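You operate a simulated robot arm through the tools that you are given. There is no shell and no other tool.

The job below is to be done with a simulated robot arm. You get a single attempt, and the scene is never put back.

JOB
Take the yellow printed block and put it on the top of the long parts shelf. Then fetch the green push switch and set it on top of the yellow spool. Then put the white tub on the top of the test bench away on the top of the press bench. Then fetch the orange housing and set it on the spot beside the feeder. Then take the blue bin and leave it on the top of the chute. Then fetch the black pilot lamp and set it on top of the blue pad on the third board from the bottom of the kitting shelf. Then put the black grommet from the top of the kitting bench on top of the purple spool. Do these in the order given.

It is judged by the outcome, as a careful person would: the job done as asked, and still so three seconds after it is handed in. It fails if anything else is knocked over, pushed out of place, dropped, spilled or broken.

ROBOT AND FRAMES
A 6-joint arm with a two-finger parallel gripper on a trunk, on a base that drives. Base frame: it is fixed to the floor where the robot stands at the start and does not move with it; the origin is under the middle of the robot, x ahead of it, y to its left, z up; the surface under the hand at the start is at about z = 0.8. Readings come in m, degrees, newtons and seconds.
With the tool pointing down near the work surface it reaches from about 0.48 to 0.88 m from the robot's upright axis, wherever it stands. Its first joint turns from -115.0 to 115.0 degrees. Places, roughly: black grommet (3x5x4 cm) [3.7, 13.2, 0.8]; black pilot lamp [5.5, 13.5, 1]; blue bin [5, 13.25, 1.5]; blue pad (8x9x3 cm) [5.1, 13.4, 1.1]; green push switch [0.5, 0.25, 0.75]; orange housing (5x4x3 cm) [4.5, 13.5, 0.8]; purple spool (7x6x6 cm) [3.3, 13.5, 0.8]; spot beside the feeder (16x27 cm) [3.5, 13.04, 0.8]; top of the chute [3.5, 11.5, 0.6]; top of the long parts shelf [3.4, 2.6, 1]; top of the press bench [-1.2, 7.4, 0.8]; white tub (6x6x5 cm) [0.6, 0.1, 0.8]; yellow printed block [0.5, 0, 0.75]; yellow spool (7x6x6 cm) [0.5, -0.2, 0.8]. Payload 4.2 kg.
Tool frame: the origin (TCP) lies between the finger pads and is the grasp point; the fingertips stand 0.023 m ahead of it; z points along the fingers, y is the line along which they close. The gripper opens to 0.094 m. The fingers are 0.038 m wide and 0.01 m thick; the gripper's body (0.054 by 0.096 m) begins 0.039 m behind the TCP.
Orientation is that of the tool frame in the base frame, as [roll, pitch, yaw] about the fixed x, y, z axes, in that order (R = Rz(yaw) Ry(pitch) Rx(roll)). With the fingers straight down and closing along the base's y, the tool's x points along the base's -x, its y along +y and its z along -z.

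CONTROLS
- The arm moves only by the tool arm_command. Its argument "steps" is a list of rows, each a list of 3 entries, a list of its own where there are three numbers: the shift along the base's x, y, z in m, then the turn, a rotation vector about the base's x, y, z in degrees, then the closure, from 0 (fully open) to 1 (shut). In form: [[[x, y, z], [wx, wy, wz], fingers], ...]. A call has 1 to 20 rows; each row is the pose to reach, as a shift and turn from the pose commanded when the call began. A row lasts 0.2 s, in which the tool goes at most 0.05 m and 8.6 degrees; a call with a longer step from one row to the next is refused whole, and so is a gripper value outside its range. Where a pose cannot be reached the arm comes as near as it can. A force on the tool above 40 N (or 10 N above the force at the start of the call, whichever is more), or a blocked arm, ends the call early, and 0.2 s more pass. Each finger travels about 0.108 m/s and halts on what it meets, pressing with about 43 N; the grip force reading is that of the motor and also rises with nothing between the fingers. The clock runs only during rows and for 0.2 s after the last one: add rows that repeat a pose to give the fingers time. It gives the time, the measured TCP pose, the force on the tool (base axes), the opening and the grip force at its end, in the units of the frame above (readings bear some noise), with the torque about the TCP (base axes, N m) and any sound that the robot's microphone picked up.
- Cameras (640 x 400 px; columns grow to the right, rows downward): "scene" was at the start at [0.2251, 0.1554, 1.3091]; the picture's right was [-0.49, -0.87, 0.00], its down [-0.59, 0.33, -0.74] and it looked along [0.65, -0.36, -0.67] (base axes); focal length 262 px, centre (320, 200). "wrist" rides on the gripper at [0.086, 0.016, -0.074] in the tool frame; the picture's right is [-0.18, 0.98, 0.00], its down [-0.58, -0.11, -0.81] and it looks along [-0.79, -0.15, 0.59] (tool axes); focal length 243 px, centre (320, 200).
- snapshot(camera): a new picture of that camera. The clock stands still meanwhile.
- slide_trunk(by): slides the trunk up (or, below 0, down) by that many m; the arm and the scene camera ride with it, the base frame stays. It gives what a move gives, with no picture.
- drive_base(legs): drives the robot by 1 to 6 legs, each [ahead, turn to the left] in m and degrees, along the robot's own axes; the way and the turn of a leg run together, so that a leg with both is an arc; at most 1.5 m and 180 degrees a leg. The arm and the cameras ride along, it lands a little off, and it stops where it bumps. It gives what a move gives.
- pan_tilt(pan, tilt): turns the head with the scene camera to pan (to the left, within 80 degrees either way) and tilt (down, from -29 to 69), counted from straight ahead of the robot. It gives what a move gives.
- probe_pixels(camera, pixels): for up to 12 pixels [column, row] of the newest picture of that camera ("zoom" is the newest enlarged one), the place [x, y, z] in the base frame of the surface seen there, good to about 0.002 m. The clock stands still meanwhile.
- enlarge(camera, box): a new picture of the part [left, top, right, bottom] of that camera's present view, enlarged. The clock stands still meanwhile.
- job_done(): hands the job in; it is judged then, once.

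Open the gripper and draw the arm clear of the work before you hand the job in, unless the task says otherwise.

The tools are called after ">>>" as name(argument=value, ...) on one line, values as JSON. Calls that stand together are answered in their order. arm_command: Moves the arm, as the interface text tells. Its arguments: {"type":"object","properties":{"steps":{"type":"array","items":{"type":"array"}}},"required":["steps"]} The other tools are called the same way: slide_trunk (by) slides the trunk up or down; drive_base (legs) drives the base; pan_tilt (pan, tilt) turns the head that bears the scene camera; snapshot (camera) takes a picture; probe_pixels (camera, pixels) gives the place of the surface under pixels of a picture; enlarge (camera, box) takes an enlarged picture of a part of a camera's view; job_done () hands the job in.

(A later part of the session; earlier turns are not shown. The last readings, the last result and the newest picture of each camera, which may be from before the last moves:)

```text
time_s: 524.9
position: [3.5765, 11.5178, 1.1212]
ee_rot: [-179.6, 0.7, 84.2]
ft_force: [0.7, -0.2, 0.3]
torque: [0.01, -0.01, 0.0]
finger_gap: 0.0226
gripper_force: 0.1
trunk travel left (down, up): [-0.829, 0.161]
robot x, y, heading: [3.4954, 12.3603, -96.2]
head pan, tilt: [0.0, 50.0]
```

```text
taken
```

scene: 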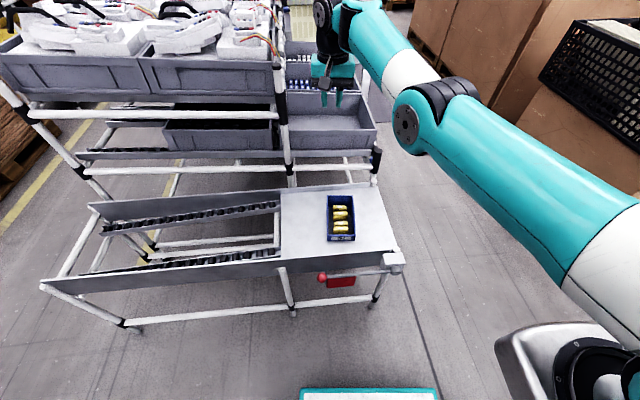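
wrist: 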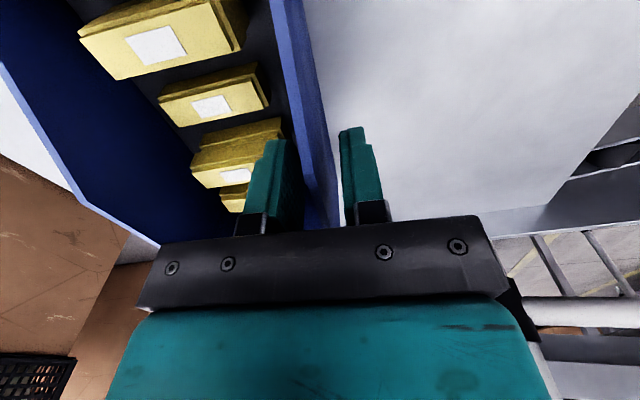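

The blue bin is on the chute. Now I try to fold the arm back inward in small steps to regain a normal posture.

>>> arm_command(steps=[[[0, 0.02, 0], [0, 0, 0], 0.76], [[-0.002, 0.05, 0], [0, 0, 0], 0.76], [[-0.005, 0.08, 0], [0, 0, 0], 0.76], [[-0.01, 0.11, 0], [0, 0, 0], 0.76], [[-0.015, 0.14, 0], [0, 0, 0], 0.76], [[-0.015, 0.14, 0], [0, 0, 0], 0.76]])

>>> snapshot(camera="scene")

```text
time_s: 526.3
position: [3.5856, 11.5843, 1.1272]
ee_rot: [-179.6, 0.5, 84.1]
ft_force: [0.1, -0.2, 0.9]
torque: [-0.03, 0.02, 0.0]
finger_gap: 0.0222
gripper_force: 0.0
out of reach, approached as far as the arm can: row 3, 4, 5, 6
trunk travel left (down, up): [-0.829, 0.161]
robot x, y, heading: [3.4999, 12.3638, -95.7]
head pan, tilt: [0.0, 50.0]
```

```text
taken
```

scene: 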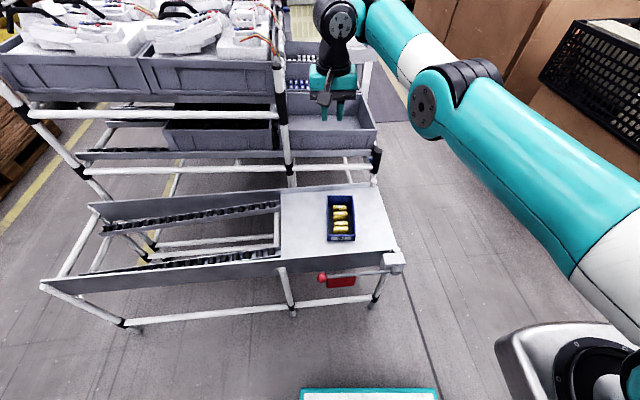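

The inner range seems blocked in this posture. I back away, raise the trunk and turn east into free lane space to straighten this out.

>>> slide_trunk(by=0.16)

>>> drive_base(legs=[[-0.06, 0], [0, 96]])

>>> pan_tilt(pan=-15, tilt=10)

>>> snapshot(camera="scene")

```text
time_s: 528.1
position: [3.584, 11.5844, 1.2884]
ee_rot: [-179.6, 0.6, 84.1]
ft_force: [0.6, 0.0, -0.3]
torque: [-0.01, 0.03, 0.03]
finger_gap: 0.0225
gripper_force: 0.0
trunk travel left (down, up): [-0.989, 0.001]
robot x, y, heading: [3.4963, 12.3657, -96.1]
head pan, tilt: [0.0, 50.0]
```

```text
time_s: 533.1
position: [4.2692, 12.5844, 1.2874]
ee_rot: [-179.5, 0.7, 179.7]
ft_force: [0.2, 0.1, 0.4]
torque: [0.0, -0.01, 0.02]
finger_gap: 0.0226
gripper_force: 0.0
trunk travel left (down, up): [-0.989, 0.001]
robot x, y, heading: [3.5027, 12.4231, -0.6]
head pan, tilt: [0.0, 50.0]
```

```text
time_s: 534.2
position: [4.2693, 12.5837, 1.2869]
ee_rot: [-179.6, 0.7, 179.7]
ft_force: [-1.1, 0.0, 0.4]
torque: [0.0, 0.03, -0.04]
finger_gap: 0.0226
gripper_force: 0.1
trunk travel left (down, up): [-0.989, 0.001]
robot x, y, heading: [3.5015, 12.4217, -0.5]
head pan, tilt: [-15.0, 10.0]
```

```text
taken
```

scene: 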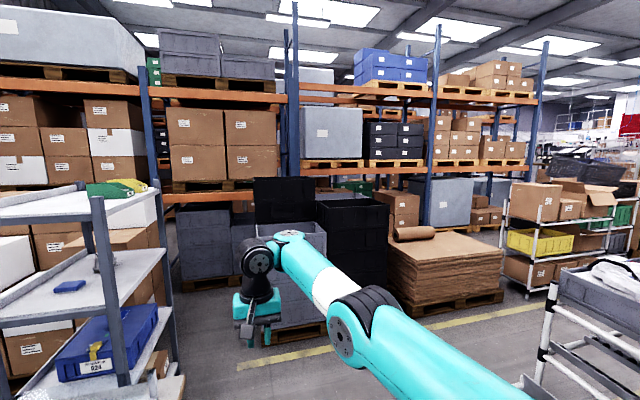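

The arm is now in an elbow-low posture. I raise the hand toward the outer boundary (nearly straight, up high) and then bring it inward to try to regain the elbow-up posture.

>>> arm_command(steps=[[[0, 0, 0.04], [0, 0, 0], 0.76], [[-0.005, -0.01, 0.08], [0, 0, 0], 0.76], [[-0.01, -0.02, 0.12], [0, 0, 0], 0.76], [[-0.015, -0.03, 0.16], [0, 0, 0], 0.76], [[-0.02, -0.04, 0.2], [0, 0, 0], 0.76], [[-0.025, -0.05, 0.24], [0, 0, 0], 0.76], [[-0.03, -0.06, 0.28], [0, 0, 0], 0.76], [[-0.04, -0.07, 0.32], [0, 0, 0], 0.76], [[-0.05, -0.08, 0.36], [0, 0, 0], 0.76], [[-0.05, -0.08, 0.36], [0, 0, 0], 0.76]])

>>> snapshot(camera="scene")

```text
time_s: 536.4
position: [4.2069, 12.5003, 1.6377]
ee_rot: [-179.7, 0.7, 179.7]
ft_force: [-0.6, -0.3, 0.4]
torque: [0.02, -0.06, -0.01]
finger_gap: 0.0224
gripper_force: 0.0
out of reach, approached as far as the arm can: row 9, 10
trunk travel left (down, up): [-0.989, 0.001]
robot x, y, heading: [3.5028, 12.4215, -0.5]
head pan, tilt: [-15.0, 10.0]
```

```text
taken
```

scene: 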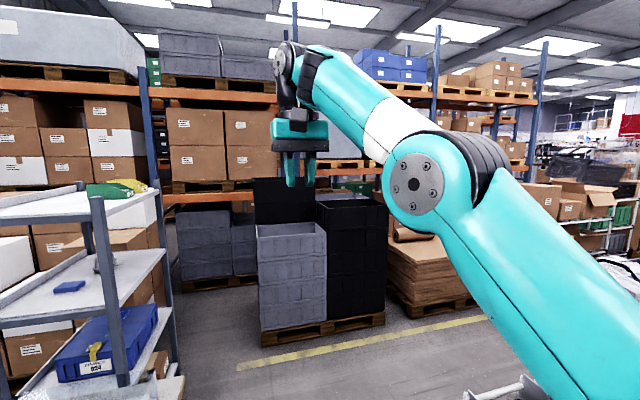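

Now nearly straight and raised. I pull the hand inward gently and see which way the elbow bends.

>>> arm_command(steps=[[[-0.02, 0, 0], [0, 0, 0], 0.76], [[-0.04, 0, 0], [0, 0, 0], 0.76], [[-0.06, 0, 0], [0, 0, 0], 0.76], [[-0.08, 0, 0], [0, 0, 0], 0.76], [[-0.1, 0, 0], [0, 0, 0], 0.76], [[-0.1, 0, 0], [0, 0, 0], 0.76]])

>>> snapshot(camera="scene")

```text
time_s: 537.8
position: [4.1074, 12.5005, 1.6372]
ee_rot: [-179.7, 0.7, 179.6]
ft_force: [-0.3, -0.4, 0.2]
torque: [0.0, -0.01, -0.01]
finger_gap: 0.0227
gripper_force: 0.0
trunk travel left (down, up): [-0.989, 0.001]
robot x, y, heading: [3.5005, 12.4203, -0.7]
head pan, tilt: [-15.0, 10.0]
```

```text
taken
```

scene: 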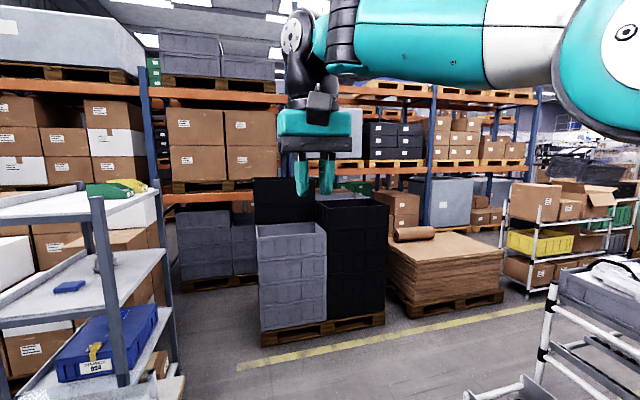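

The elbow is up again. I bring the hand to straight ahead at 0.57 m, then lower along the path that worked before.

>>> arm_command(steps=[[[-0.01, -0.03, 0], [0, 0, 0], 0.76], [[-0.02, -0.06, 0], [0, 0, 0], 0.76], [[-0.035, -0.085, 0], [0, 0, 0], 0.76], [[-0.035, -0.085, -0.02], [0, 0, 0], 0.76], [[-0.035, -0.085, -0.04], [0, 0, 0], 0.76], [[-0.035, -0.085, -0.06], [0, 0, 0], 0.76], [[-0.035, -0.085, -0.06], [0, 0, 0], 0.76]])

>>> snapshot(camera="scene")

```text
time_s: 539.4
position: [4.0793, 12.4169, 1.5893]
ee_rot: [-179.6, 0.4, 179.5]
ft_force: [0.7, -0.3, 0.7]
torque: [0.0, -0.01, 0.01]
finger_gap: 0.0226
gripper_force: 0.0
out of reach, approached as far as the arm can: row 5, 6, 7
trunk travel left (down, up): [-0.989, 0.001]
robot x, y, heading: [3.5004, 12.4228, -0.4]
head pan, tilt: [-15.0, 10.0]
```

```text
taken
```

scene: 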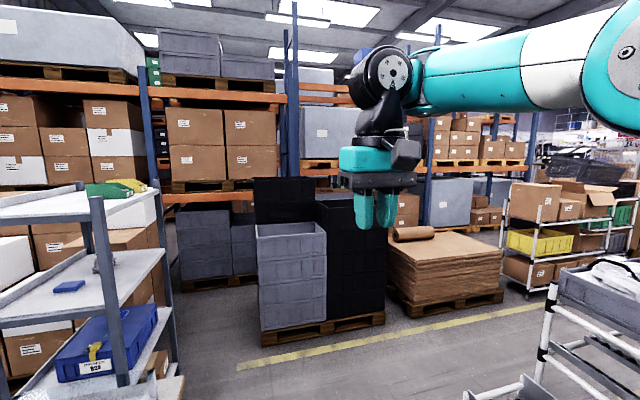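

Descent stops at z≈1.59 even with elbow up. I test whether a wrist limit is the cause by raising a bit, turning the hand's yaw 17°, and descending again.

>>> arm_command(steps=[[[0, 0, 0.03], [0, 0, 0], 0.76], [[0, 0, 0.05], [0, 0, 8], 0.76], [[0, 0, 0.05], [0, 0, 16], 0.76], [[0, 0, 0.02], [0, 0, 16], 0.76], [[0, 0, -0.02], [0, 0, 16], 0.76], [[0, 0, -0.06], [0, 0, 16], 0.76], [[0, 0, -0.06], [0, 0, 16], 0.76]])

```text
time_s: 541.0
position: [4.0863, 12.4494, 1.556]
ee_rot: [174.3, -0.9, -164.1]
ft_force: [2.3, -1.9, -0.5]
torque: [0.1, 0.12, -0.03]
finger_gap: 0.0227
gripper_force: 0.0
out of reach, approached as far as the arm can: row 1, 2, 4, 5, 6, 7
trunk travel left (down, up): [-0.989, 0.001]
robot x, y, heading: [3.502, 12.4258, -0.2]
head pan, tilt: [-15.0, 10.0]
```

That got a tilt error. I take a look at the posture now.

>>> pan_tilt(pan=-45, tilt=5)

>>> snapshot(camera="scene")

>>> probe_pixels(camera="scene", pixels=[[400, 60], [350, 100], [300, 100], [250, 100], [450, 150], [500, 250], [550, 300], [200, 100], [420, 200], [600, 350]])

```text
time_s: 542.0
position: [4.0851, 12.4487, 1.5567]
ee_rot: [174.5, -0.9, -164.1]
ft_force: [-0.3, 0.0, 0.7]
torque: [-0.01, 0.0, 0.01]
finger_gap: 0.0227
gripper_force: 0.0
trunk travel left (down, up): [-0.989, 0.001]
robot x, y, heading: [3.5023, 12.4264, -0.5]
head pan, tilt: [-45.0, 5.0]
```

```text
taken
```

scene: 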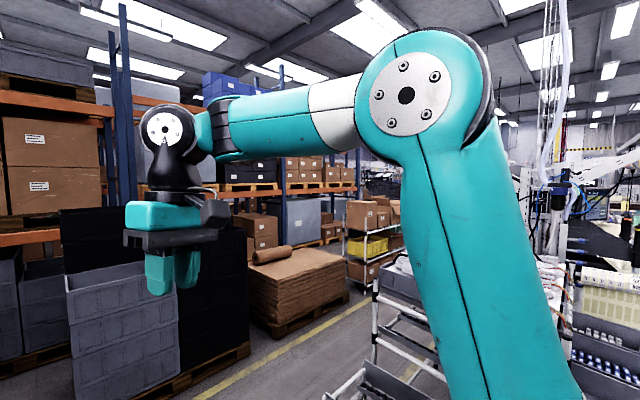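

```text
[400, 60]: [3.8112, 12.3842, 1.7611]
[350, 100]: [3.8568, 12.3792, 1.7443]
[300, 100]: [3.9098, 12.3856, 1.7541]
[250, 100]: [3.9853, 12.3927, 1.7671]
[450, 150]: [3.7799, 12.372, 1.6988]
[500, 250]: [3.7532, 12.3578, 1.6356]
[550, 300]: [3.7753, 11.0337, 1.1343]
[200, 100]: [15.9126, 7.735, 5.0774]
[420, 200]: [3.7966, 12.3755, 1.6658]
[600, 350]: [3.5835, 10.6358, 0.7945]
```

The upper arm is steep and the forearm level. I test whether tilting the fingers forward frees the wrist: raise, level the roll, tilt −16° about y, and descend.

>>> arm_command(steps=[[[0, 0, 0.03], [0, 0, -8], 0.76], [[0, 0, 0.06], [0, 0, -16], 0.76], [[0, 0, 0.08], [0, 0, -16], 0.76], [[0, 0, 0.1], [0, 0, -16], 0.76], [[0, 0, 0.1], [0, 0, -16], 0.76]])

>>> arm_command(steps=[[[0, 0, 0], [0, -8, 0], 0.76], [[0, 0, 0], [0, -16, 0], 0.76], [[0, 0, 0], [0, -24, 0], 0.76], [[0, 0, -0.03], [0, -24, 0], 0.76], [[0, 0, -0.06], [0, -24, 0], 0.76], [[0, 0, -0.09], [0, -24, 0], 0.76], [[0, 0, -0.12], [0, -24, 0], 0.76], [[0, 0, -0.12], [0, -24, 0], 0.76]])

>>> snapshot(camera="scene")

```text
time_s: 543.1
position: [4.0724, 12.4142, 1.6167]
ee_rot: [-179.6, 0.7, 179.6]
ft_force: [-0.4, 0.9, -0.6]
torque: [0.03, -0.03, 0.01]
finger_gap: 0.0227
gripper_force: 0.1
trunk travel left (down, up): [-0.989, 0.001]
robot x, y, heading: [3.4977, 12.4247, -0.7]
head pan, tilt: [-45.0, 5.0]
```

```text
time_s: 545.0
position: [4.1149, 12.4316, 1.6997]
ee_rot: [-179.8, 24.5, 179.4]
ft_force: [0.3, -0.4, 0.4]
torque: [0.0, -0.01, 0.02]
finger_gap: 0.0226
gripper_force: 0.0
out of reach, approached as far as the arm can: row 1, 2, 3, 4, 5, 6, 7, 8
trunk travel left (down, up): [-0.989, 0.001]
robot x, y, heading: [3.5019, 12.4241, -0.5]
head pan, tilt: [-45.0, 5.0]
```

```text
taken
```

scene: 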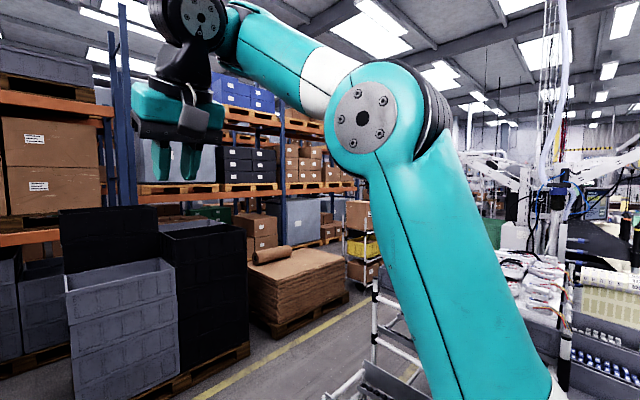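

The tilt test shows the wrist pitch is stuck on the wrong side of its range: the forearm–tool angle can't go below ~95°. I first restore the tool pointing down up high, with fingers closed, then will try rolling the wrist pitch the long way round in free space.

>>> arm_command(steps=[[[0, 0, 0.04], [0, 8, 0], 1], [[0, 0, 0.08], [0, 16, 0], 1], [[0, 0, 0.12], [0, 24, 0], 1], [[0, 0, 0.15], [0, 24, 0], 1], [[0.04, 0.0, 0.16], [0, 24, 0], 1], [[0.07, 0.0, 0.17], [0, 24, 0], 1], [[0.07, 0, 0.17], [0, 24, 0], 1]])

>>> snapshot(camera="scene")

```text
time_s: 546.5
position: [4.112, 12.4219, 1.7119]
ee_rot: [-179.7, 0.8, 179.6]
ft_force: [-0.6, 0.0, -0.5]
torque: [-0.02, -0.02, 0.02]
finger_gap: 0.0
gripper_force: 42.7
out of reach, approached as far as the arm can: row 2, 3, 4, 5, 6, 7
trunk travel left (down, up): [-0.989, 0.001]
robot x, y, heading: [3.5048, 12.4242, -0.5]
head pan, tilt: [-45.0, 5.0]
```

```text
taken
```

scene: 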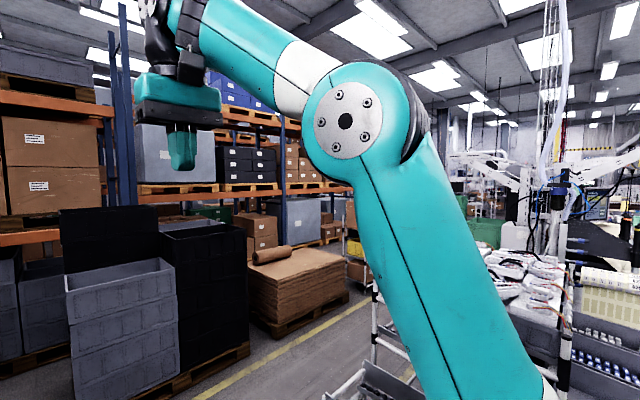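

I do a tiny base turn to re-sync the commanded pose with the measured one, then lower 6 cm to a comfortable point.

>>> drive_base(legs=[[0, 0.5]])

>>> arm_command(steps=[[[0, 0, -0.02], [0, 0, 0], 1], [[0, 0, -0.04], [0, 0, 0], 1], [[0, 0, -0.06], [0, 0, 0], 1], [[0, 0, -0.06], [0, 0, 0], 1]])

```text
time_s: 547.3
position: [4.1124, 12.4289, 1.7132]
ee_rot: [-179.7, 0.7, -180.0]
ft_force: [-0.9, 0.5, -0.3]
torque: [-0.01, 0.01, 0.0]
finger_gap: 0.0
gripper_force: 42.8
trunk travel left (down, up): [-0.989, 0.001]
robot x, y, heading: [3.505, 12.4245, -0.2]
head pan, tilt: [-45.0, 5.0]
```

```text
time_s: 548.3
position: [4.1126, 12.429, 1.6529]
ee_rot: [-179.7, 0.8, -180.0]
ft_force: [0.5, -0.8, 0.7]
torque: [-0.01, -0.01, -0.01]
finger_gap: 0.0
gripper_force: 42.4
trunk travel left (down, up): [-0.989, 0.001]
robot x, y, heading: [3.5057, 12.4218, 0.2]
head pan, tilt: [-45.0, 5.0]
```

Now in sync. I begin pitching the tool backward about the wrist axis, first 40°, keeping the wrist centre fixed.

>>> arm_command(steps=[[[-0.0264, 0, 0.0018], [0, 8, 0], 1], [[-0.0524, 0, 0.0074], [0, 16, 0], 1], [[-0.0773, 0, 0.0164], [0, 24, 0], 1], [[-0.1007, 0, 0.0289], [0, 32, 0], 1], [[-0.1222, 0, 0.0445], [0, 40, 0], 1], [[-0.1222, 0, 0.0445], [0, 40, 0], 1]])

>>> snapshot(camera="scene")

```text
time_s: 549.0
position: [4.0537, 12.4296, 1.6475]
ee_rot: [-179.6, -16.3, 179.2]
ft_force: [0.9, 9.5, -6.3]
torque: [-1.16, -0.35, -0.65]
finger_gap: 0.0
gripper_force: 42.0
out of reach, approached as far as the arm can: row 2, 3
trunk travel left (down, up): [-0.989, 0.001]
robot x, y, heading: [3.5015, 12.4212, 0.1]
head pan, tilt: [-45.0, 5.0]
stopped in row 3: the force on the tool passed its limit at 66 N (the readings are from after the stop); the commanded pose is now the measured one
```

```text
taken
```

scene: 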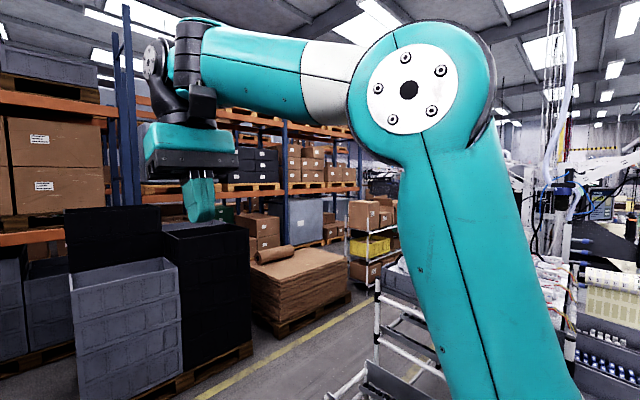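

A contact stopped it at −16° pitch. From here I test lowering with this slight backward tilt in small steps.

>>> arm_command(steps=[[[0, 0, -0.02], [0, 0, 0], 1], [[0, 0, -0.04], [0, 0, 0], 1], [[0, 0, -0.06], [0, 0, 0], 1], [[0, 0, -0.08], [0, 0, 0], 1], [[0, 0, -0.1], [0, 0, 0], 1], [[0, 0, -0.12], [0, 0, 0], 1], [[0, 0, -0.14], [0, 0, 0], 1], [[0, 0, -0.14], [0, 0, 0], 1]])

>>> snapshot(camera="scene")

```text
time_s: 550.8
position: [4.0624, 12.4315, 1.5215]
ee_rot: [-179.5, -16.5, 179.5]
ft_force: [-0.2, 0.1, 0.6]
torque: [0.0, 0.06, 0.0]
finger_gap: 0.0001
gripper_force: 42.1
out of reach, approached as far as the arm can: row 7, 8
trunk travel left (down, up): [-0.989, 0.001]
robot x, y, heading: [3.5032, 12.4232, 0.2]
head pan, tilt: [-45.0, 5.0]
```

```text
taken
```

scene: 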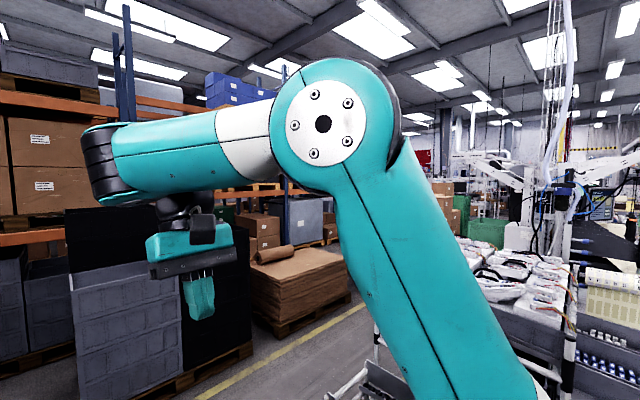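

That contact event actually flipped the arm into another branch (the forearm is now on the left of the hand). I straighten the tool to vertical here and see what is reachable.

>>> drive_base(legs=[[0, -0.5]])

>>> arm_command(steps=[[[0, 0, 0.02], [0, -4, 0], 1], [[0, 0, 0.04], [0, -8, 0], 1], [[0, 0, 0.06], [0, -12, 0], 1], [[0, 0, 0.08], [0, -16.5, 0], 1], [[0, 0, 0.08], [0, -16.5, 0], 1]])

>>> snapshot(camera="scene")

```text
time_s: 551.5
position: [4.0615, 12.4261, 1.5212]
ee_rot: [-179.5, -16.5, 178.9]
ft_force: [-0.2, 0.3, 0.5]
torque: [-0.03, 0.0, 0.0]
finger_gap: 0.0001
gripper_force: 42.8
trunk travel left (down, up): [-0.989, 0.001]
robot x, y, heading: [3.5032, 12.4191, -0.4]
head pan, tilt: [-45.0, 5.0]
```

```text
time_s: 552.7
position: [4.0609, 12.4274, 1.6013]
ee_rot: [-179.9, 0.2, 179.0]
ft_force: [0.1, -0.5, -0.9]
torque: [0.04, -0.02, -0.01]
finger_gap: 0.0002
gripper_force: 42.8
trunk travel left (down, up): [-0.989, 0.001]
robot x, y, heading: [3.5021, 12.4224, -0.4]
head pan, tilt: [-45.0, 5.0]
```

```text
taken
```

scene: 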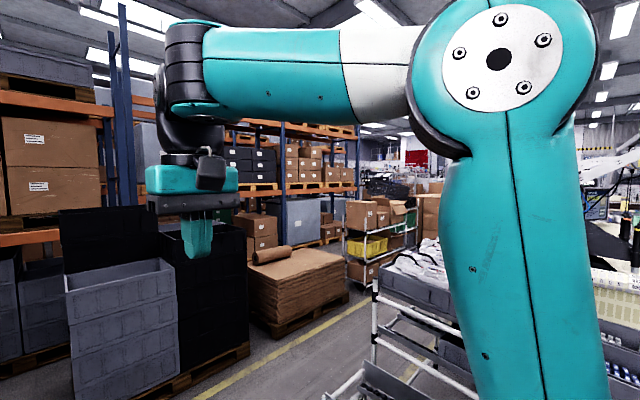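

Tool vertical at z=1.60 and reachable. I try descending in small steps in this branch.

>>> arm_command(steps=[[[0, 0, -0.02], [0, 0, 0], 1], [[0, 0, -0.04], [0, 0, 0], 1], [[0, 0, -0.06], [0, 0, 0], 1], [[0, 0, -0.08], [0, 0, 0], 1], [[0, 0, -0.1], [0, 0, 0], 1], [[0, 0, -0.12], [0, 0, 0], 1], [[0, 0, -0.14], [0, 0, 0], 1], [[0, 0, -0.16], [0, 0, 0], 1], [[0, 0, -0.18], [0, 0, 0], 1], [[0, 0, -0.18], [0, 0, 0], 1]])

>>> snapshot(camera="scene")

```text
time_s: 554.9
position: [4.0626, 12.4291, 1.4199]
ee_rot: [-179.8, 0.0, 179.0]
ft_force: [-0.8, -0.9, -0.2]
torque: [0.01, -0.02, 0.02]
finger_gap: 0.0
gripper_force: 41.9
trunk travel left (down, up): [-0.989, 0.001]
robot x, y, heading: [3.5022, 12.4217, -0.5]
head pan, tilt: [-45.0, 5.0]
```

```text
taken
```

scene: 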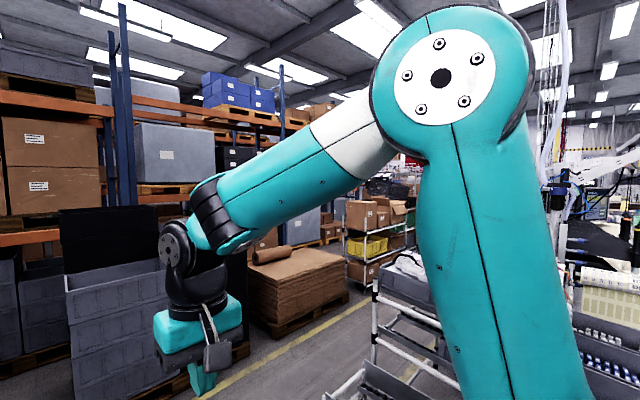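

The normal elbow-up posture is back, at the usual carry pose. I avoid high, stretched poses from now on. Next the lamp, best reached from the north lane: I reverse west, then go north.

>>> drive_base(legs=[[-1.5, 0], [-0.54, 0], [0, 90.5], [1.5, 0], [0.25, 0]])

```text
time_s: 577.0
position: [1.5024, 14.6864, 1.4214]
ee_rot: [-179.7, 0.0, -91.8]
ft_force: [0.4, 0.3, 0.9]
torque: [0.04, 0.04, -0.01]
finger_gap: 0.0
gripper_force: 42.6
trunk travel left (down, up): [-0.989, 0.001]
robot x, y, heading: [1.502, 14.1271, 88.8]
head pan, tilt: [-45.0, 5.0]
```

I turn to face west and reverse east along the north lane.

>>> drive_base(legs=[[0, 91.8], [-1.5, 0], [-1.0, 0]])

>>> pan_tilt(pan=70, tilt=25)

>>> snapshot(camera="scene")

```text
time_s: 593.2
position: [3.4585, 14.1254, 1.4216]
ee_rot: [-179.8, 0.0, -1.7]
ft_force: [-0.4, 0.8, -0.4]
torque: [-0.01, 0.01, 0.02]
finger_gap: 0.0001
gripper_force: 42.5
trunk travel left (down, up): [-0.989, 0.001]
robot x, y, heading: [4.0176, 14.1231, 178.6]
head pan, tilt: [-45.0, 5.0]
```

```text
time_s: 595.2
position: [3.4568, 14.1249, 1.42]
ee_rot: [-179.9, 0.0, -1.7]
ft_force: [0.3, 0.3, 0.3]
torque: [0.01, 0.02, 0.01]
finger_gap: 0.0001
gripper_force: 42.4
trunk travel left (down, up): [-0.989, 0.001]
robot x, y, heading: [4.0167, 14.1238, 179.1]
head pan, tilt: [70.0, 25.0]
```

```text
taken
```

scene: 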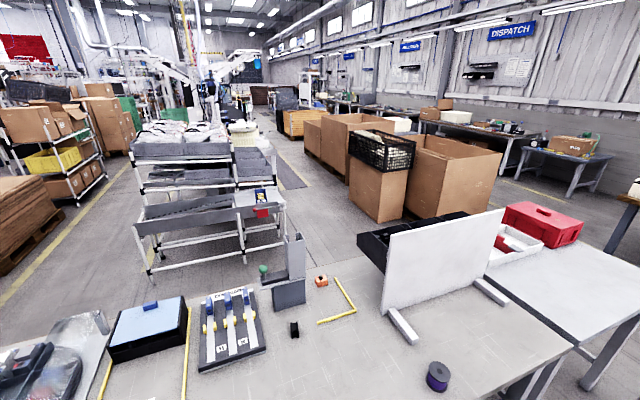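

I can see the grommet (294,330), purple spool (438,377), and the bin on the chute. I continue reversing to x≈5.25, then turn to face south.

>>> drive_base(legs=[[0, 2.0], [-1.24, 0]])

>>> pan_tilt(pan=78, tilt=25)

>>> snapshot(camera="scene")

```text
time_s: 601.8
position: [4.6944, 14.12, 1.4198]
ee_rot: [-179.8, 0.0, 0.0]
ft_force: [0.5, 0.4, 1.4]
torque: [-0.04, -0.01, 0.0]
finger_gap: 0.0
gripper_force: 42.5
trunk travel left (down, up): [-0.989, 0.001]
robot x, y, heading: [5.2533, 14.1372, -179.7]
head pan, tilt: [70.0, 25.0]
```

```text
time_s: 602.5
position: [4.6954, 14.1192, 1.4211]
ee_rot: [-179.8, 0.0, 0.0]
ft_force: [0.7, 0.0, -0.8]
torque: [0.03, 0.02, -0.02]
finger_gap: 0.0001
gripper_force: 42.6
trunk travel left (down, up): [-0.989, 0.001]
robot x, y, heading: [5.2549, 14.1348, -179.8]
head pan, tilt: [78.0, 25.0]
```

```text
taken
```

scene: 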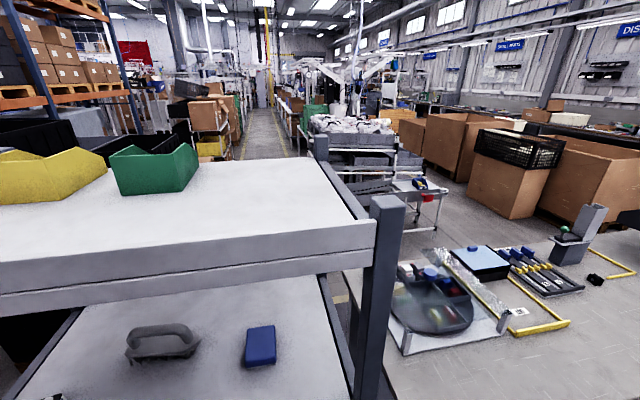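

Before swinging past the shelf post (radius 0.635), I retract the hand 4 cm and then turn to face the shelf.

>>> arm_command(steps=[[[0.02, 0, 0], [0, 0, 0], 1], [[0.04, 0, 0], [0, 0, 0], 1], [[0.04, 0, 0], [0, 0, 0], 1]])

>>> drive_base(legs=[[0, 90]])

>>> pan_tilt(pan=0, tilt=35)

>>> snapshot(camera="scene")

```text
time_s: 603.3
position: [4.7348, 14.1209, 1.4203]
ee_rot: [-179.9, 0.0, 0.0]
ft_force: [0.4, 0.4, -0.3]
torque: [0.01, 0.01, -0.02]
finger_gap: 0.0001
gripper_force: 42.2
trunk travel left (down, up): [-0.989, 0.001]
robot x, y, heading: [5.2536, 14.1356, -179.4]
head pan, tilt: [78.0, 25.0]
```

```text
time_s: 606.7
position: [5.1308, 13.6426, 1.4221]
ee_rot: [-179.1, -0.9, 74.2]
ft_force: [-4.5, 38.9, 22.6]
torque: [-3.91, -0.39, -0.15]
finger_gap: 0.0001
gripper_force: 42.3
trunk travel left (down, up): [-0.989, 0.001]
robot x, y, heading: [5.2539, 14.1346, -104.6]
head pan, tilt: [78.0, 25.0]
stopped in leg 1: the force on the tool passed its limit at 120 N (the readings are from after the stop); the commanded pose is now the measured one
```

```text
time_s: 608.2
position: [5.1312, 13.6421, 1.422]
ee_rot: [-179.1, -1.0, 74.3]
ft_force: [-5.2, 51.2, 23.3]
torque: [-4.74, -0.46, -0.14]
finger_gap: 0.0001
gripper_force: 42.4
trunk travel left (down, up): [-0.989, 0.001]
robot x, y, heading: [5.2539, 14.1348, -104.7]
head pan, tilt: [0.0, 35.0]
```

```text
taken
```

scene: 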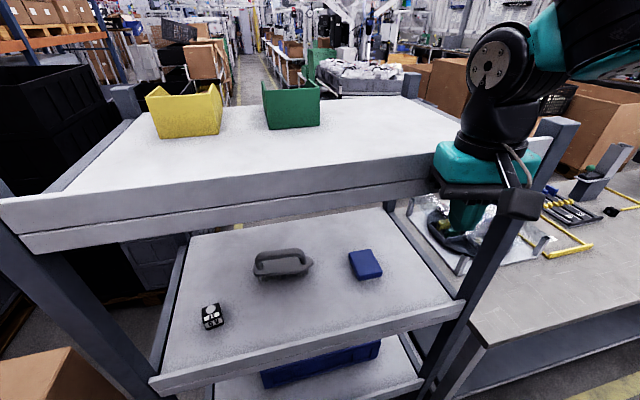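

The hand touched the top board's back edge. I immediately back the robot off 8 cm to relieve the contact.

>>> drive_base(legs=[[-0.08, 0]])

>>> snapshot(camera="scene")

>>> probe_pixels(camera="scene", pixels=[[190, 100], [290, 95], [212, 312], [365, 262], [285, 262], [250, 230], [440, 185], [560, 140], [100, 240], [180, 130]])

```text
time_s: 609.3
position: [5.152, 13.7135, 1.4196]
ee_rot: [-179.0, -1.0, 74.2]
ft_force: [0.3, -0.3, 0.5]
torque: [0.03, 0.0, -0.02]
finger_gap: 0.0001
gripper_force: 42.1
trunk travel left (down, up): [-0.989, 0.001]
robot x, y, heading: [5.2734, 14.2124, -104.4]
head pan, tilt: [0.0, 35.0]
```

```text
taken
```

scene: 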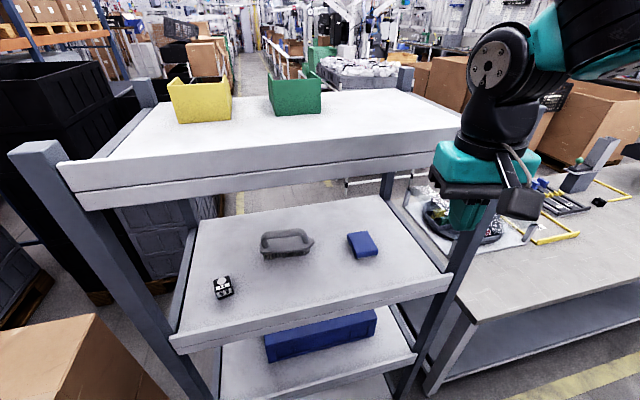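

```text
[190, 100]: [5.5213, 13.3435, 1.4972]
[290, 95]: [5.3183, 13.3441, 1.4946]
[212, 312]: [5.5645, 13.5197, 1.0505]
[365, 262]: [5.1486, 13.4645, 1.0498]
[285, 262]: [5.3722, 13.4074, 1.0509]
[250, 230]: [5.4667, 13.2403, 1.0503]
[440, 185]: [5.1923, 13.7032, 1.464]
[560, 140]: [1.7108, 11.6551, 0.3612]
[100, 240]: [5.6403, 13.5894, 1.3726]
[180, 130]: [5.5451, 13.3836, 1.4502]
```

Contact is gone and nothing on the shelf shifted. I finish turning to −90° with the hand clear at y≈13.70, and zoom on lamp and pad.

>>> drive_base(legs=[[0, 14.4]])

>>> pan_tilt(pan=5, tilt=45)

>>> snapshot(camera="scene")

>>> enlarge(camera="scene", box=[160, 150, 460, 350])

```text
time_s: 610.5
position: [5.2782, 13.6991, 1.4203]
ee_rot: [-179.1, -0.9, 88.6]
ft_force: [-0.5, 0.2, -0.9]
torque: [-0.03, 0.02, -0.01]
finger_gap: 0.0002
gripper_force: 42.3
trunk travel left (down, up): [-0.989, 0.001]
robot x, y, heading: [5.2707, 14.2143, -90.0]
head pan, tilt: [0.0, 35.0]
```

```text
time_s: 611.3
position: [5.2799, 13.6979, 1.4196]
ee_rot: [-179.1, -1.0, 88.6]
ft_force: [-0.4, 1.6, 0.4]
torque: [0.01, 0.0, 0.0]
finger_gap: 0.0001
gripper_force: 42.2
trunk travel left (down, up): [-0.989, 0.001]
robot x, y, heading: [5.2748, 14.2134, -89.6]
head pan, tilt: [5.0, 45.0]
```

```text
taken
```

scene: 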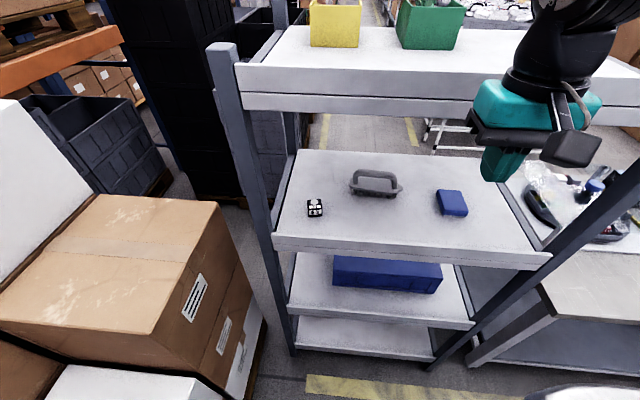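

```text
2.00 times, centred on (310, 250) of scene
```

zoom: 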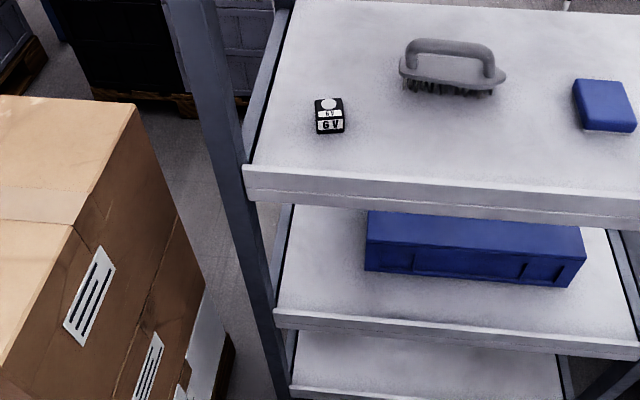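

I zoom on the lamp and pad and probe, also checking the brown boxes beside.

>>> enlarge(camera="scene", box=[290, 180, 350, 230])

>>> probe_pixels(camera="scene", pixels=[[218, 205], [220, 290], [265, 325], [438, 192], [464, 193], [467, 214], [442, 215], [452, 203], [400, 185], [352, 188], [284, 238], [520, 252]])

```text
8.00 times, centred on (320, 205) of scene
```

zoom: 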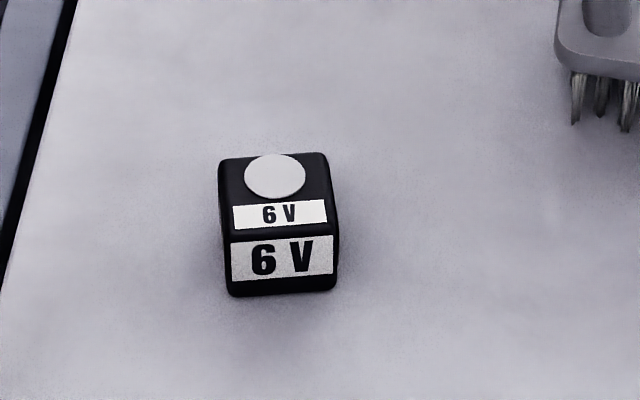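

```text
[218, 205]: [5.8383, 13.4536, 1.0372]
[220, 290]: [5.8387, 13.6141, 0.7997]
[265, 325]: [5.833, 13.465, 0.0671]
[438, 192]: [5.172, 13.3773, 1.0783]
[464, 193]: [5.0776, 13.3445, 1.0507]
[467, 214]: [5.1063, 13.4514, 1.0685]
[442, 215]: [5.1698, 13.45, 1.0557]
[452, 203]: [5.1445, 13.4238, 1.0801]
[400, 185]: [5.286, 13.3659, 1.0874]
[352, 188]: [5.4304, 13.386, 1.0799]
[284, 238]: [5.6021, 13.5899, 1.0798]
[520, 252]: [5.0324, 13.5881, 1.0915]
```

I probe the lamp's corners and the lip's top edge.

>>> probe_pixels(camera="zoom", pixels=[[226, 162], [320, 158], [333, 232], [232, 234], [275, 178], [236, 288], [332, 286], [280, 225], [565, 60], [600, 110]])

>>> enlarge(camera="scene", box=[260, 210, 400, 280])

```text
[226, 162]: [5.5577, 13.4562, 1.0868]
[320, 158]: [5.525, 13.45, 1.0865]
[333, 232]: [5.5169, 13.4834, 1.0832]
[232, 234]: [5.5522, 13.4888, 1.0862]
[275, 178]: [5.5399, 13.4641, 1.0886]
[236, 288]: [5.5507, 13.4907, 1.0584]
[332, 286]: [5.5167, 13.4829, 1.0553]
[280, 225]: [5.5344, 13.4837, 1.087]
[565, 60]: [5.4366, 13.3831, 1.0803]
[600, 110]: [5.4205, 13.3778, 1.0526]
```

```text
4.57 times, centred on (330, 245) of scene
```

zoom: 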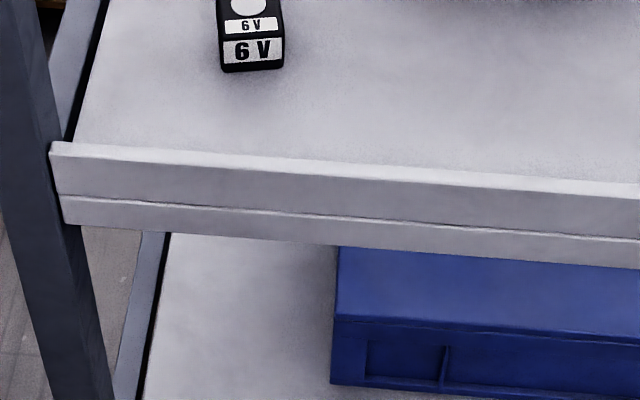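

I probe the lip top and the top board's underside edge.

>>> probe_pixels(camera="zoom", pixels=[[200, 150], [200, 158], [400, 172], [200, 175], [200, 200], [120, 145]])

>>> probe_pixels(camera="scene", pixels=[[300, 70], [300, 90], [300, 105], [300, 112], [400, 75], [400, 115], [330, 160], [300, 152]])

```text
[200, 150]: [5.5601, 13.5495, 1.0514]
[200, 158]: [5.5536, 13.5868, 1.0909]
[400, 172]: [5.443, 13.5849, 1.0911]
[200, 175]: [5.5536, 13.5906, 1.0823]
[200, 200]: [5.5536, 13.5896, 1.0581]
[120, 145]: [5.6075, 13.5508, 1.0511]
```

```text
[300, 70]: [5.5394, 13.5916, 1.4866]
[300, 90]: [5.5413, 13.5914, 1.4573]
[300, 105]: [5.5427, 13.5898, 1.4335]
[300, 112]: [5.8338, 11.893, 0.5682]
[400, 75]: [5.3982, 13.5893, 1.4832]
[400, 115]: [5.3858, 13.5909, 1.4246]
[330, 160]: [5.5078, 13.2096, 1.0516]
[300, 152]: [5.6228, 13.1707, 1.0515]
```

Lip top is z 1.091 and the opening's upper edge 1.42. I back off 10 cm for safety, then lower the trunk and raise the arm slightly relative to it so that the forearm stays level.

>>> drive_base(legs=[[-0.1, 0]])

>>> slide_trunk(by=-0.37)

>>> arm_command(steps=[[[0, -0.01, 0.02], [0.5, 0, 3], 0.8], [[0, -0.02, 0.04], [0.8, 0, 6], 0.6], [[0, -0.03, 0.06], [0.8, 0, 9], 0.3], [[0, -0.04, 0.08], [0.8, 0, 12.4], 0.3], [[0, -0.04, 0.1], [0.8, 0, 12.4], 0.3], [[0, -0.04, 0.1], [0.8, 0, 12.4], 0.3]])

>>> snapshot(camera="scene")

```text
time_s: 612.4
position: [5.2784, 13.8003, 1.42]
ee_rot: [-179.0, -1.0, 88.6]
ft_force: [-0.4, 0.0, 0.0]
torque: [0.04, 0.03, -0.02]
finger_gap: 0.0
gripper_force: 42.5
trunk travel left (down, up): [-0.989, 0.001]
robot x, y, heading: [5.2749, 14.3114, -89.8]
head pan, tilt: [5.0, 45.0]
```

```text
time_s: 616.0
position: [5.2788, 13.7998, 1.0488]
ee_rot: [-179.1, -1.1, 88.5]
ft_force: [0.9, -0.1, 0.1]
torque: [0.01, 0.0, 0.0]
finger_gap: 0.0004
gripper_force: 42.3
trunk travel left (down, up): [-0.619, 0.371]
robot x, y, heading: [5.2749, 14.3123, -90.0]
head pan, tilt: [5.0, 45.0]
```

```text
time_s: 617.4
position: [5.2787, 13.7616, 1.1508]
ee_rot: [-179.1, -1.8, 101.0]
ft_force: [-0.9, 0.2, 0.0]
torque: [0.0, 0.0, -0.03]
finger_gap: 0.0658
gripper_force: 0.0
trunk travel left (down, up): [-0.619, 0.371]
robot x, y, heading: [5.272, 14.3104, -90.2]
head pan, tilt: [5.0, 45.0]
```

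```text
taken
```

scene: 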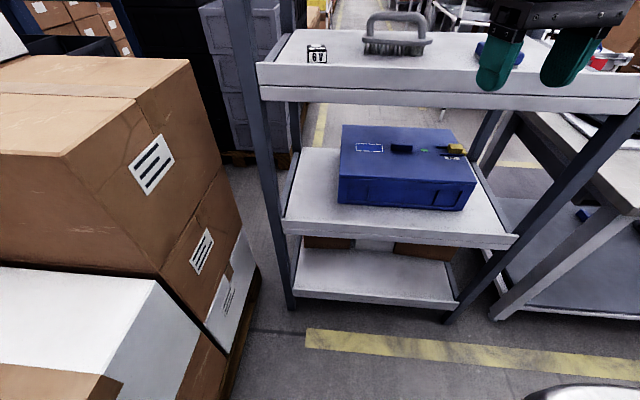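

I level the tool, raise the arm 5 cm and lower the trunk 6.5 cm, so the forearm is nearly level when entering under the top board.

>>> arm_command(steps=[[[0, 0, 0.015], [-0.5, -0.4, 0], 0.3], [[0, 0, 0.03], [-1.0, -0.8, 0], 0.3], [[0, 0, 0.05], [-1.6, -1.2, 0], 0.3], [[0, 0, 0.05], [-1.6, -1.2, 0], 0.3]])

>>> slide_trunk(by=-0.065)

>>> pan_tilt(pan=0, tilt=15)

>>> snapshot(camera="scene")

>>> snapshot(camera="wrist")

```text
time_s: 618.4
position: [5.2781, 13.7619, 1.2001]
ee_rot: [-180.0, -0.1, 100.9]
ft_force: [0.0, -0.7, 0.1]
torque: [0.01, 0.01, 0.01]
finger_gap: 0.0657
gripper_force: 0.1
trunk travel left (down, up): [-0.619, 0.371]
robot x, y, heading: [5.2712, 14.309, -89.9]
head pan, tilt: [5.0, 45.0]
```

```text
time_s: 619.4
position: [5.2776, 13.7613, 1.134]
ee_rot: [-180.0, 0.0, 101.1]
ft_force: [0.0, 0.9, -0.2]
torque: [-0.01, 0.0, 0.04]
finger_gap: 0.0658
gripper_force: 0.1
trunk travel left (down, up): [-0.554, 0.436]
robot x, y, heading: [5.2733, 14.315, -89.6]
head pan, tilt: [5.0, 45.0]
```

```text
time_s: 620.4
position: [5.2784, 13.7612, 1.1337]
ee_rot: [180.0, 0.0, 101.0]
ft_force: [0.1, -0.2, 0.3]
torque: [0.01, -0.02, 0.01]
finger_gap: 0.0658
gripper_force: 0.1
trunk travel left (down, up): [-0.554, 0.436]
robot x, y, heading: [5.2756, 14.3134, -90.1]
head pan, tilt: [0.0, 15.0]
```

```text
taken
```

scene: 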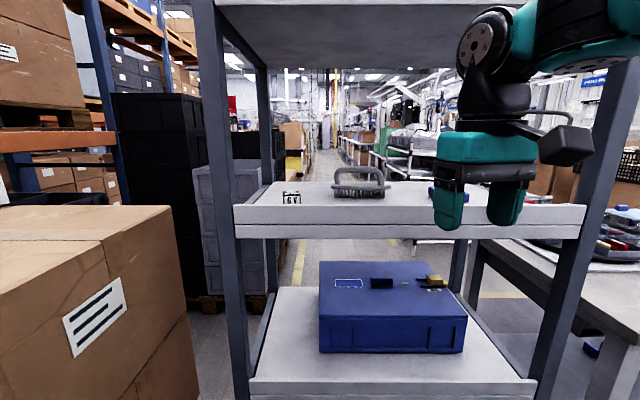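

```text
taken
```

wrist: 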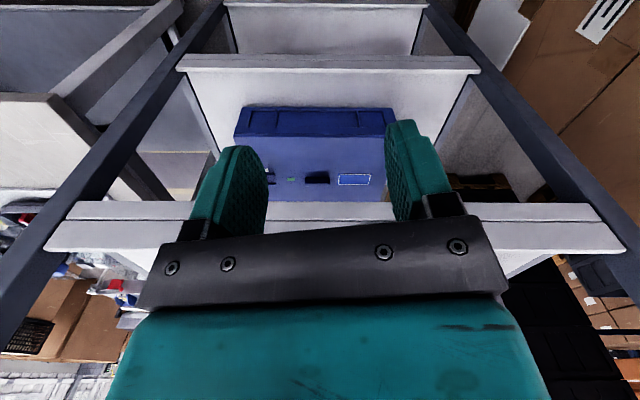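

Now the camera is at shelf height: opening is clear. I shift the hand east to x≈5.47 while still outside the shelf.

>>> arm_command(steps=[[[0.04, 0, 0], [0, 0, 0], 0.3], [[0.08, 0, 0], [0, 0, 0], 0.3], [[0.12, 0, 0], [0, 0, 0], 0.3], [[0.16, 0, 0], [0, 0, 0], 0.3], [[0.19, 0, 0], [0, 0, 0], 0.3], [[0.19, 0, 0], [0, 0, 0], 0.3]])

>>> snapshot(camera="scene")

```text
time_s: 621.8
position: [5.467, 13.7625, 1.1341]
ee_rot: [180.0, 0.1, 101.0]
ft_force: [0.7, 0.7, 1.2]
torque: [-0.02, -0.02, -0.01]
finger_gap: 0.0657
gripper_force: 0.0
trunk travel left (down, up): [-0.554, 0.436]
robot x, y, heading: [5.2694, 14.312, -89.7]
head pan, tilt: [0.0, 15.0]
```

```text
taken
```

scene: 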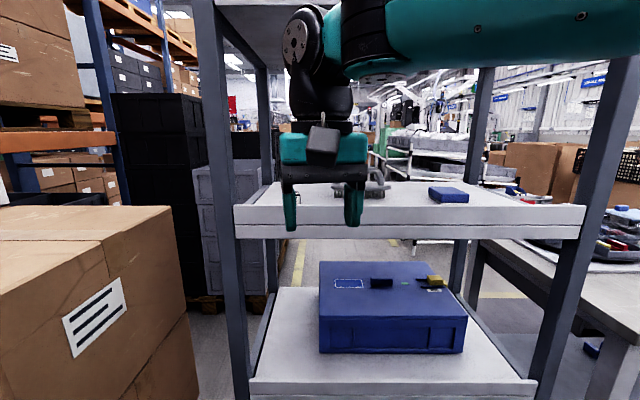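

Forearm is level. I drive forward 0.26 m so that the hand enters above the lip.

>>> drive_base(legs=[[0.15, 0]])

>>> snapshot(camera="scene")

>>> snapshot(camera="wrist")

```text
time_s: 623.1
position: [5.4665, 13.6152, 1.1335]
ee_rot: [-180.0, 0.1, 100.9]
ft_force: [-0.2, 0.6, 0.0]
torque: [0.02, -0.03, 0.01]
finger_gap: 0.0658
gripper_force: 0.1
trunk travel left (down, up): [-0.554, 0.436]
robot x, y, heading: [5.2737, 14.1706, -89.8]
head pan, tilt: [0.0, 15.0]
```

```text
taken
```

scene: 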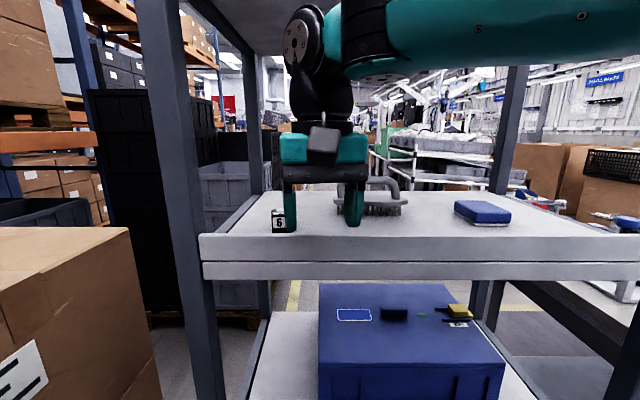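

```text
taken
```

wrist: 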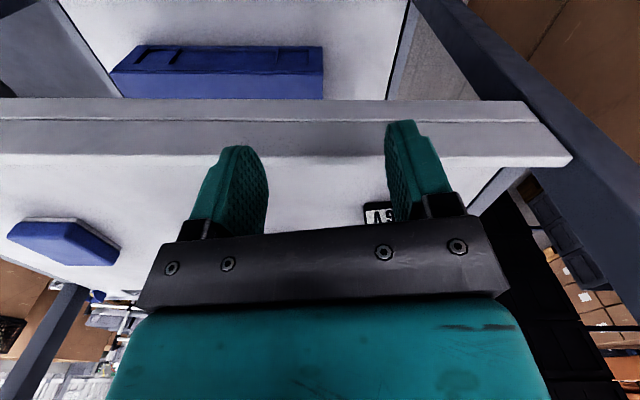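

Entering cleanly over the lip. I drive forward another 0.11 m.

>>> drive_base(legs=[[0.11, 0]])

>>> snapshot(camera="scene")

>>> snapshot(camera="wrist")

```text
time_s: 624.3
position: [5.466, 13.5042, 1.1338]
ee_rot: [-180.0, 0.0, 100.9]
ft_force: [-0.8, 0.0, -0.6]
torque: [0.02, -0.02, -0.01]
finger_gap: 0.0658
gripper_force: 0.1
trunk travel left (down, up): [-0.554, 0.436]
robot x, y, heading: [5.2739, 14.0589, -90.0]
head pan, tilt: [0.0, 15.0]
```

```text
taken
```

scene: 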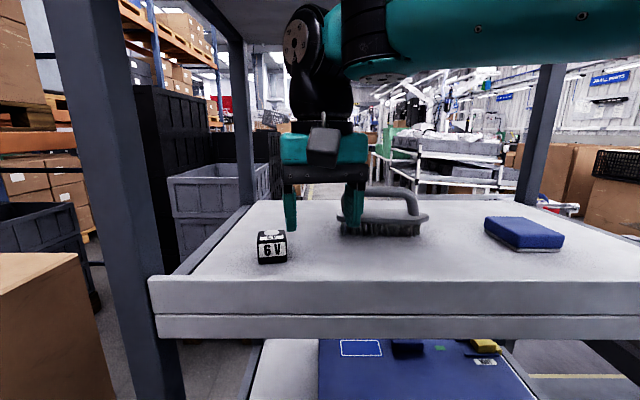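

```text
taken
```

wrist: 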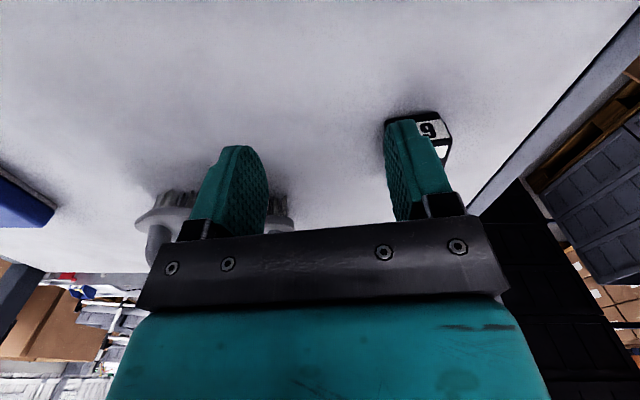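

I re-probe the lamp from this closer view.

>>> enlarge(camera="scene", box=[240, 215, 310, 275])

>>> probe_pixels(camera="scene", pixels=[[260, 240], [285, 238], [272, 234], [260, 260], [286, 258], [350, 195], [345, 232], [400, 235], [420, 215]])

```text
6.67 times, centred on (275, 245) of scene
```

zoom: 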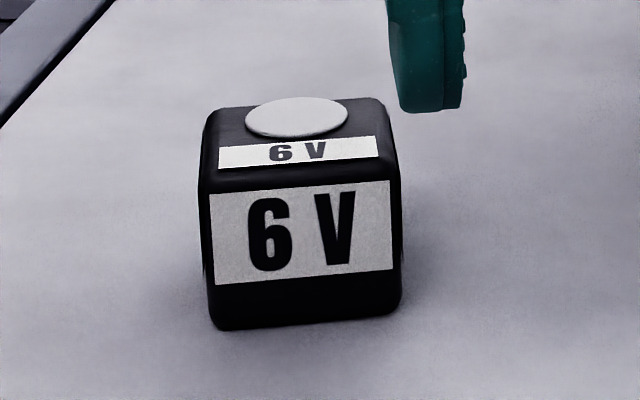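

```text
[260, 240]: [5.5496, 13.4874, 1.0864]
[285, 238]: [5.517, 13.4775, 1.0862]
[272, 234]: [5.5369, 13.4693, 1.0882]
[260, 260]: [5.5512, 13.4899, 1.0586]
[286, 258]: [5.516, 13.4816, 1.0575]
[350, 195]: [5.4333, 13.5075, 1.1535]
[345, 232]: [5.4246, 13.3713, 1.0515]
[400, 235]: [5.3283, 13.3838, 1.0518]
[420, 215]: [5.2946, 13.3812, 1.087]
```

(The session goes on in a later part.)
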